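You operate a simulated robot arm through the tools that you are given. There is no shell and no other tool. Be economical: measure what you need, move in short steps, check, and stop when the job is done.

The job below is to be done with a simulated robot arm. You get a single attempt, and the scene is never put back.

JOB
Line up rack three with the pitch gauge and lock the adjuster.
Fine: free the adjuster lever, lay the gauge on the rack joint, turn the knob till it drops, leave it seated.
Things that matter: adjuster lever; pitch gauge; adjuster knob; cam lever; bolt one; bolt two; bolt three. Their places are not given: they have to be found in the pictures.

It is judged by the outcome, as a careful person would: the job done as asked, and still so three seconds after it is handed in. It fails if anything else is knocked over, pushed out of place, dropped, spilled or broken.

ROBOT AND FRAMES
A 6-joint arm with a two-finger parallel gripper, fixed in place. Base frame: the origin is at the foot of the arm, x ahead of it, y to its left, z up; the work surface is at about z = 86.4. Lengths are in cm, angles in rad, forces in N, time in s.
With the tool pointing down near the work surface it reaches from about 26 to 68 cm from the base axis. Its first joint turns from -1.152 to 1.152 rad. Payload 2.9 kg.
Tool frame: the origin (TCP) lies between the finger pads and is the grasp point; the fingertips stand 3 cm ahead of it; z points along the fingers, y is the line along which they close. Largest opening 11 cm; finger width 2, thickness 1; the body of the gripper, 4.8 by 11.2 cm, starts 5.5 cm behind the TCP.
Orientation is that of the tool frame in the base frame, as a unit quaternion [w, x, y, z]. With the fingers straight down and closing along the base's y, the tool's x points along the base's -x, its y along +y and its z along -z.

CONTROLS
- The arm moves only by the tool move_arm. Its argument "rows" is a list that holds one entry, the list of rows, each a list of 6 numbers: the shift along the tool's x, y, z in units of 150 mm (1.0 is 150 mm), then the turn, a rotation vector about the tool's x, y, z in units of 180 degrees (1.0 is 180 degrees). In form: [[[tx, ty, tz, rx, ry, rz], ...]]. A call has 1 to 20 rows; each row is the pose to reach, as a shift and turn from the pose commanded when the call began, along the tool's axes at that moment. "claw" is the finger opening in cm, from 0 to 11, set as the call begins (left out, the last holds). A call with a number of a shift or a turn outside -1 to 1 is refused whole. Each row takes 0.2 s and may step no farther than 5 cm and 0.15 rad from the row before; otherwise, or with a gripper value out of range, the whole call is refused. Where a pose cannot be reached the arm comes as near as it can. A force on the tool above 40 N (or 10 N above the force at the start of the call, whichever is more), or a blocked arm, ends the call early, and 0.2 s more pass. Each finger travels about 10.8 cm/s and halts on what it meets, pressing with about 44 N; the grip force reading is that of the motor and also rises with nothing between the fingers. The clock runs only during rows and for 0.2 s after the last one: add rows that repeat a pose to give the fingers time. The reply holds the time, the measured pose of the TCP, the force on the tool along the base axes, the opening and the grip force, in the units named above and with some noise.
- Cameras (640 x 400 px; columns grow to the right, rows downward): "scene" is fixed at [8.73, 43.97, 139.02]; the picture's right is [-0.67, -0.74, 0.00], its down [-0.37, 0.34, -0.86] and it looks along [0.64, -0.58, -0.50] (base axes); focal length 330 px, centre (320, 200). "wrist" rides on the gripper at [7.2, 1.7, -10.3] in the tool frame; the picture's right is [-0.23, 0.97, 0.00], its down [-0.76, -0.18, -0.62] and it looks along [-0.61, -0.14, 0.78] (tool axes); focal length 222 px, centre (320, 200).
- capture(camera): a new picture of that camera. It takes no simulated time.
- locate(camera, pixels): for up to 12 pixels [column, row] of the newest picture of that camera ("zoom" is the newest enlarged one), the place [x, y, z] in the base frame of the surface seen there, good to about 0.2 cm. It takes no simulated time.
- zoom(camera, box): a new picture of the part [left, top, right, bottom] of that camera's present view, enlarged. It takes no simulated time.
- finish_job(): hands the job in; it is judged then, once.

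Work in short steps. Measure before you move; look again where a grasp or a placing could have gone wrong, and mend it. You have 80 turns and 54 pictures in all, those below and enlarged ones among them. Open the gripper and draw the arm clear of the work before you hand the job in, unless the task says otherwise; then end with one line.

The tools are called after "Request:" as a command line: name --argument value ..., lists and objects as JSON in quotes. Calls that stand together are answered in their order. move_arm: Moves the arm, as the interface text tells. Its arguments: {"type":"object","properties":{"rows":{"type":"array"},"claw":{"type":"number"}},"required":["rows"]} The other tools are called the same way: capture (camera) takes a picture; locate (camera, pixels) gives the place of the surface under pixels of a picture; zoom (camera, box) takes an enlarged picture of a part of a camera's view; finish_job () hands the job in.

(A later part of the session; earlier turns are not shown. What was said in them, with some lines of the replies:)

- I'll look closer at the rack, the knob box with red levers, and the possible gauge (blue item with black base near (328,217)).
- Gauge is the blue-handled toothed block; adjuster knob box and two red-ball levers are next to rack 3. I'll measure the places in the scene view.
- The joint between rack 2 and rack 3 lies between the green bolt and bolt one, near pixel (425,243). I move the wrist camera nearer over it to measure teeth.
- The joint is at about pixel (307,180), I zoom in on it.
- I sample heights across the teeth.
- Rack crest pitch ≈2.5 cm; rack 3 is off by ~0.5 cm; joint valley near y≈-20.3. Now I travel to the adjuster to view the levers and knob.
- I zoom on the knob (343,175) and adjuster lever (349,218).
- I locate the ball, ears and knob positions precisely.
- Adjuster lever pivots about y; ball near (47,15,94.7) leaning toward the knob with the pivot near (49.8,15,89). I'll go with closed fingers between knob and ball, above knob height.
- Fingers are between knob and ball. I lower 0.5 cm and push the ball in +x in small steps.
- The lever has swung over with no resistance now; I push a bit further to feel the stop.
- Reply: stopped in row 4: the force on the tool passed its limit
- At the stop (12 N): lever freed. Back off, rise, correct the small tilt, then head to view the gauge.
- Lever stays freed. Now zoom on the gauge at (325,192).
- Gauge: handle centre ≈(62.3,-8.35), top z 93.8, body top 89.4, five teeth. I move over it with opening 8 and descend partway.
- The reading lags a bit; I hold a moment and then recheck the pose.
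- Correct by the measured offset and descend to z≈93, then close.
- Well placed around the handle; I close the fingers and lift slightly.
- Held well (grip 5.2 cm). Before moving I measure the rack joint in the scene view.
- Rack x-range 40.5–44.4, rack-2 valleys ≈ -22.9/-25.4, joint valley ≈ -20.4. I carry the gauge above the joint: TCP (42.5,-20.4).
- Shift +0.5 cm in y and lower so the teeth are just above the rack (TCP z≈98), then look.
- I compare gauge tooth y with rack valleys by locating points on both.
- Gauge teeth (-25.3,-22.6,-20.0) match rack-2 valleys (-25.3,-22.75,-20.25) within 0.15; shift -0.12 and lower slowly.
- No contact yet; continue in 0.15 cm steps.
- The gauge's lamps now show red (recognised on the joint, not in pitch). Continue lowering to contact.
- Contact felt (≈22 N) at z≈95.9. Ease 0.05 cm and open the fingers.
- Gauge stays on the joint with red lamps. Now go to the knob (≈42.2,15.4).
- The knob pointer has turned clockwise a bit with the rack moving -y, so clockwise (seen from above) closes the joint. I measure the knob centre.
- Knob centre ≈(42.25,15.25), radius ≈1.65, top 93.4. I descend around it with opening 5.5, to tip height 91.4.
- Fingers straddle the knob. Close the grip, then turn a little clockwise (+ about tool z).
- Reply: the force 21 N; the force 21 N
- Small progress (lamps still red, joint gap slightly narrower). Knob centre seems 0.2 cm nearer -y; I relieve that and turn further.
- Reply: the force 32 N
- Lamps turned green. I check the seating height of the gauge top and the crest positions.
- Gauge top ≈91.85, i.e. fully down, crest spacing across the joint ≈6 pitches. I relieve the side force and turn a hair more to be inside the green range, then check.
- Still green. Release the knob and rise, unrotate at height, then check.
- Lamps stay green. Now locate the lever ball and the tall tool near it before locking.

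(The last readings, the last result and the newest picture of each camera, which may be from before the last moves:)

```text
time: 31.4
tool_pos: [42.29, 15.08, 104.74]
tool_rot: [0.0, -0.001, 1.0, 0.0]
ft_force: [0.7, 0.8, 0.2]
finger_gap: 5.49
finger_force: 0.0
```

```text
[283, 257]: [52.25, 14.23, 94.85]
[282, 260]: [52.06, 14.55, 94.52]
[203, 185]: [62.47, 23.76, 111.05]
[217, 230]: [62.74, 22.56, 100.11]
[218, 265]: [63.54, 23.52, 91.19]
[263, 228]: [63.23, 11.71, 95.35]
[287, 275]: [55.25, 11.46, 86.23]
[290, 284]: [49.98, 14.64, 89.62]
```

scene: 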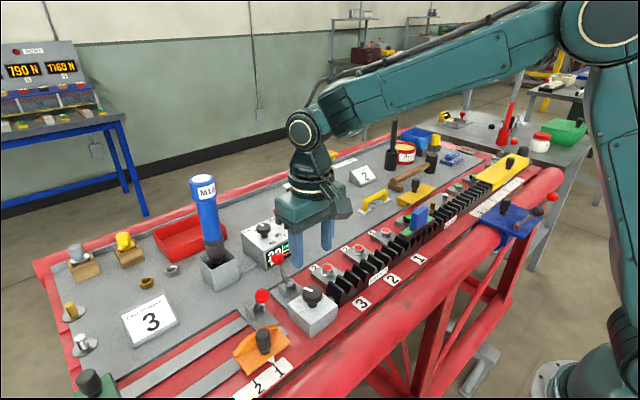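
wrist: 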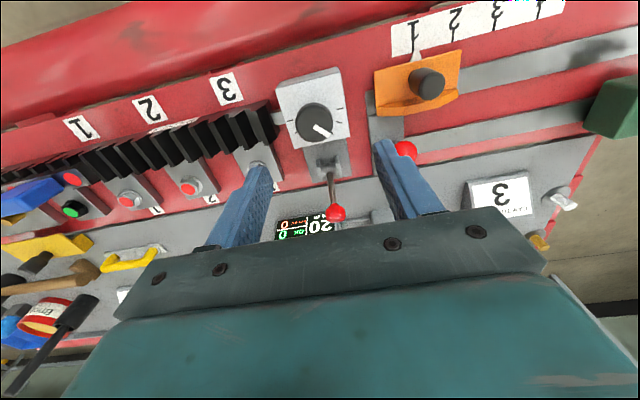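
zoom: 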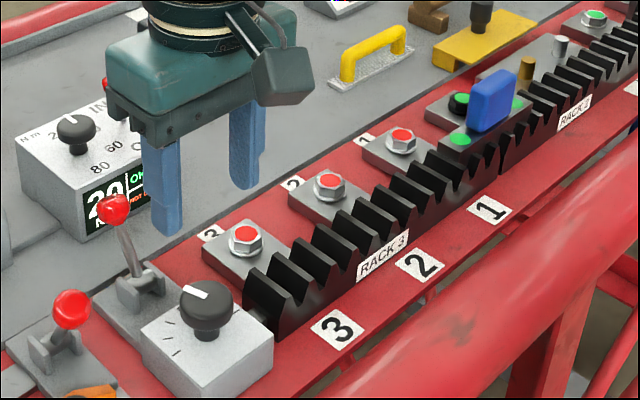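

Ball at ≈(52.3,14.9,94.5); the tall driver is at (62.5,23.5), clear. I go over to x=55.2, close fingers and descend behind the ball.

Request:
move_arm --rows '[[[-0.3, -0.02, 0, 0, 0, 0], [-0.6, -0.03, 0, 0, 0, 0], [-0.86, -0.03, 0, 0, 0, 0], [-0.86, -0.03, 0, 0, 0, 0], [-0.86, -0.03, 0.2, 0, 0, 0], [-0.86, -0.03, 0.35, 0, 0, 0]]]' --claw 0

Request:
zoom --camera "scene" --box '[216, 220, 336, 316]'

```text
time: 32.8
tool_pos: [55.38, 14.59, 99.64]
tool_rot: [0.0, 0.0, 1.0, 0.0]
ft_force: [0.1, -1.1, 0.5]
finger_gap: 0.01
finger_force: 37.2
```

```text
4.17 times, centred on (276, 268) of scene
```

zoom: 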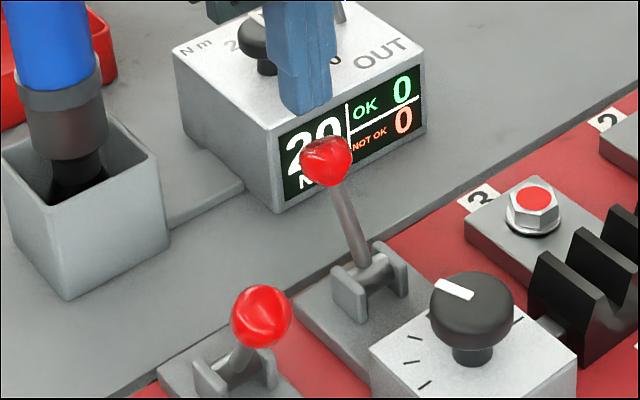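

Check the clearance of the display box next to the fingers.

Request:
locate --camera "zoom" --pixels '[[276, 205], [275, 135], [345, 190], [420, 70], [420, 120], [176, 100], [300, 110], [327, 175]]'

```text
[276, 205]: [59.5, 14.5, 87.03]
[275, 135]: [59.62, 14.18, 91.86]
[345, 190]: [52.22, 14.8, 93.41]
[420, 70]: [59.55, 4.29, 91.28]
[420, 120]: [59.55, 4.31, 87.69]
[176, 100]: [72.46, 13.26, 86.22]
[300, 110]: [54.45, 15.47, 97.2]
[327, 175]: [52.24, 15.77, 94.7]
```

Box front is at x=59.5, clear. Descend to z≈97.2 and push the ball in -x in small steps.

Request:
move_arm --rows '[[[0, 0.015, 0.08, 0, 0, 0], [0, 0.015, 0.16, 0, 0, 0], [0.05, 0.015, 0.16, 0, 0, 0], [0.1, 0.015, 0.16, 0, 0, 0], [0.15, 0.015, 0.16, 0, 0, 0], [0.2, 0.015, 0.16, 0, 0, 0], [0.25, 0.015, 0.16, 0, 0, 0], [0.3, 0.015, 0.16, 0, 0, 0], [0.35, 0.015, 0.16, 0, 0, 0], [0.4, 0.015, 0.16, 0, 0, 0], [0.43, 0.015, 0.16, 0, 0, 0]]]'

Request:
zoom --camera "scene" --box '[246, 230, 366, 326]'

```text
time: 33.6
tool_pos: [55.38, 14.87, 98.13]
tool_rot: [0.016, 0.001, 1.0, 0.003]
ft_force: [0.4, -0.2, 0.3]
finger_gap: 0.0
finger_force: 37.9
stopped in row 3: the force on the tool passed its limit (the readings are from after the stop); the commanded pose is now the measured one
```

```text
4.17 times, centred on (306, 278) of scene
```

zoom: 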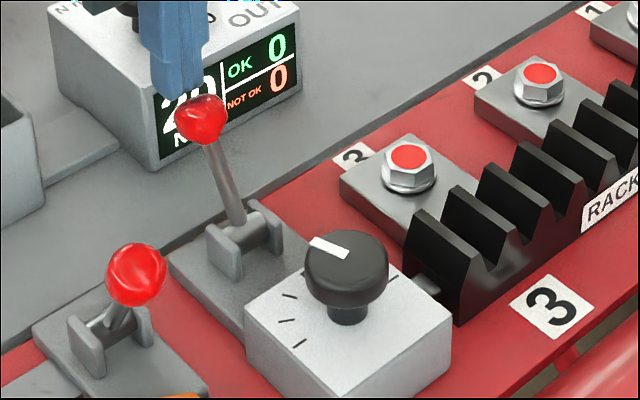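

Stopped early: the tip likely met the ball's upper side. I check nothing else was touched by looking at the box and fingers.

Request:
zoom --camera "scene" --box '[216, 180, 336, 276]'

Request:
capture --camera "wrist"

```text
4.17 times, centred on (276, 228) of scene
```

zoom: 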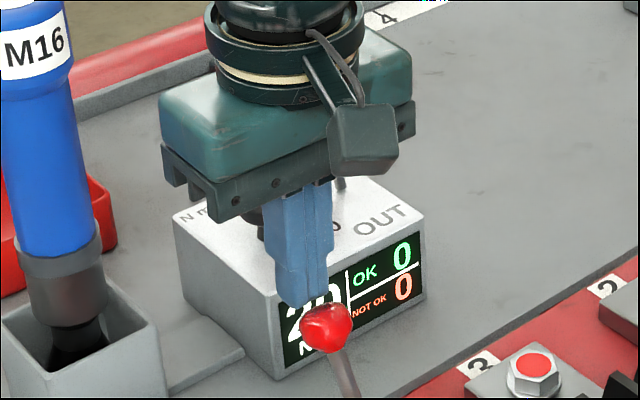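

```text
13 pictures are left
```

wrist: 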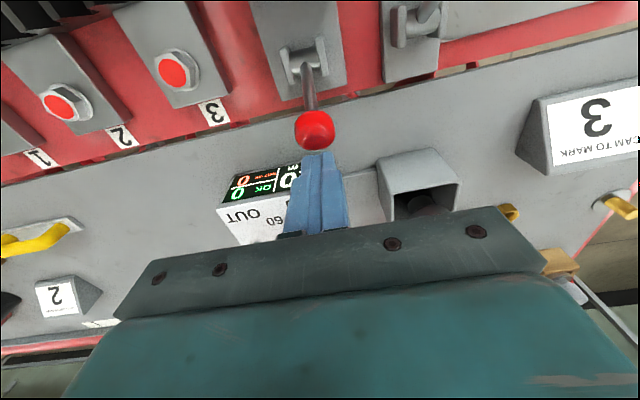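

Only the ball was met (tip on top of it). Back off +x 0.7, fix tilt, and descend to z≈96.7.

Request:
move_arm --rows '[[[-0.045, 0, 0, 0.002, 0.0102, 0], [-0.045, 0, 0.03, 0.002, 0.0102, 0], [-0.045, 0, 0.065, 0.002, 0.0102, 0], [-0.045, 0, 0.095, 0.002, 0.0102, 0], [-0.045, 0, 0.095, 0.002, 0.0102, 0]]]'

Request:
zoom --camera "wrist" --box '[260, 70, 380, 190]'

```text
time: 34.8
tool_pos: [56.06, 14.74, 96.58]
tool_rot: [-0.002, 0.002, 1.0, 0.001]
ft_force: [-1.6, 0.3, 0.8]
finger_gap: 0.0
finger_force: 38.1
```

```text
3.33 times, centred on (320, 130) of wrist
```

zoom: 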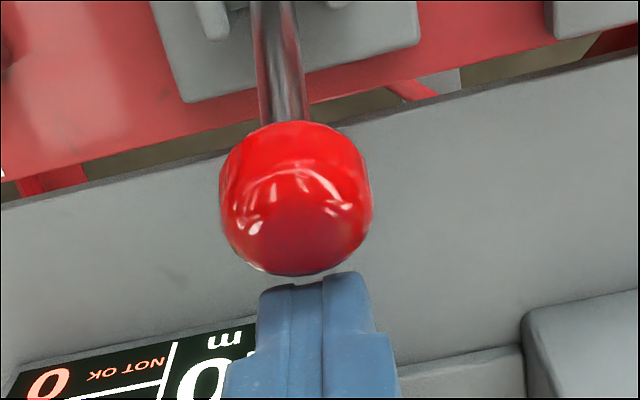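

Clear, behind the ball. Push in -x in small steps.

Request:
move_arm --rows '[[[0.04, 0, 0, 0, 0, 0], [0.08, 0, 0, 0, 0, 0], [0.12, 0, 0, 0, 0, 0], [0.16, 0, 0, 0, 0, 0], [0.2, 0, 0, 0, 0, 0], [0.24, 0, 0, 0, 0, 0], [0.28, 0, 0, 0, 0, 0], [0.32, 0, 0, 0, 0, 0], [0.36, 0, 0, 0, 0, 0], [0.4, 0, 0, 0, 0, 0], [0.44, 0, 0, 0, 0, 0]]]'

Request:
zoom --camera "scene" --box '[246, 230, 366, 326]'

```text
time: 37.2
tool_pos: [49.62, 14.81, 96.71]
tool_rot: [-0.001, 0.002, 1.0, 0.0]
ft_force: [0.2, -0.3, 0.8]
finger_gap: 0.0
finger_force: 37.4
```

```text
4.17 times, centred on (306, 278) of scene
```

zoom: 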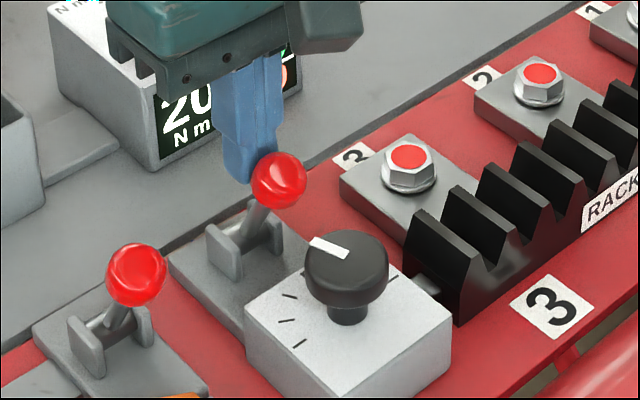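

Lever is over toward its locked side with no load; push gently a bit more to feel the stop.

Request:
move_arm --rows '[[[0.03, 0, 0, 0, 0, 0], [0.06, 0, 0, 0, 0, 0], [0.09, 0, 0, 0, 0, 0], [0.12, 0, 0, 0, 0, 0]]]'

```text
time: 37.8
tool_pos: [49.46, 14.9, 96.85]
tool_rot: [0.01, 0.004, 1.0, 0.002]
ft_force: [10.2, 0.1, -2.8]
finger_gap: 0.0
finger_force: 37.6
stopped in row 3: the force on the tool passed its limit (the readings are from after the stop); the commanded pose is now the measured one
```

The stop is felt, so the lever is locked. Back off, rise well clear, and fix the tilt.

Request:
move_arm --rows '[[[-0.1, 0, 0, 0, 0.006, 0], [-0.14, 0, 0, 0, 0.006, 0], [-0.14, 0, -0.25, 0, 0.006, 0], [-0.14, 0, -0.55, 0, 0.006, 0], [-0.14, 0, -0.85, 0, 0.006, 0], [-0.14, -0.2, -0.95, 0, 0.006, 0]]]'

Request:
move_arm --rows '[[[0.1, 0, -0.2, 0, 0, 0], [0.3, 0, -0.35, 0, 0, 0], [0.3, 0, -0.35, 0, 0, 0]]]' --claw 8

Request:
capture --camera "scene"

Request:
zoom --camera "scene" --box '[246, 250, 346, 330]'

Request:
zoom --camera "scene" --box '[380, 190, 470, 270]'

```text
time: 39.2
tool_pos: [50.98, 11.66, 111.0]
tool_rot: [-0.003, 0.005, 1.0, 0.001]
ft_force: [0.3, 0.1, 0.6]
finger_gap: 0.02
finger_force: 37.1
```

```text
time: 40.0
tool_pos: [46.56, 11.66, 116.33]
tool_rot: [-0.002, 0.005, 1.0, 0.002]
ft_force: [0.6, -0.6, -0.4]
finger_gap: 8.0
finger_force: 0.2
```

```text
10 pictures are left
```

scene: 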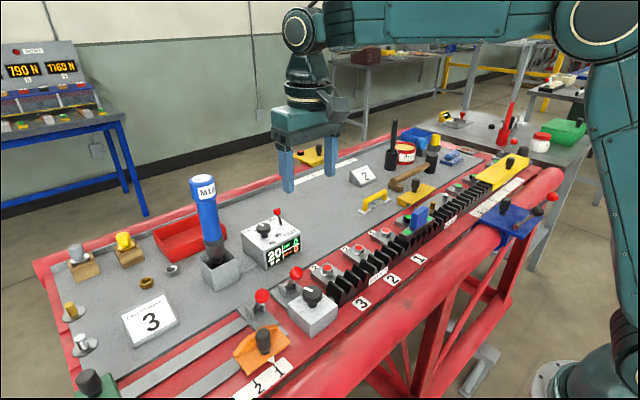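

```text
5.00 times, centred on (296, 290) of scene
```

zoom: 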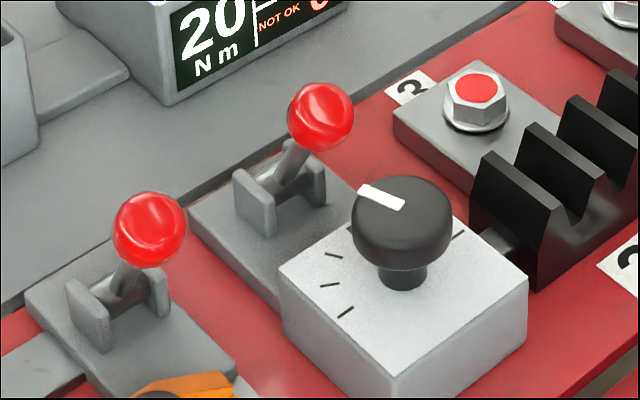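

```text
5.00 times, centred on (425, 230) of scene
```

zoom: 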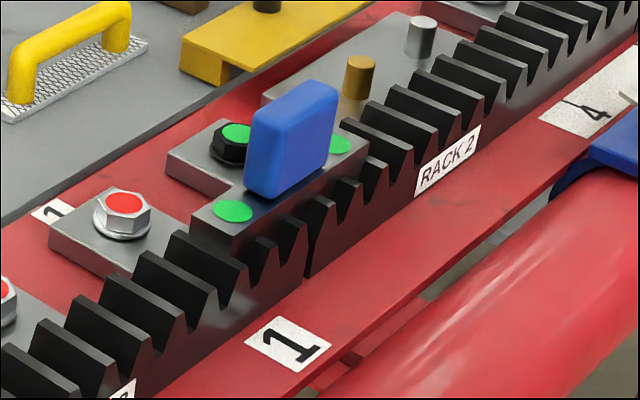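

The adjuster lever is back in its original locked position, the gauge sits on the joint with both lamps green, and the gripper is open and clear. Handing in.

Request:
finish_job

```text
The job is handed in.
```

Rack three is lined up: the pitch gauge is seated on the rack joint with both lamps green, the adjuster lever is locked again, and the arm is clear of the work.
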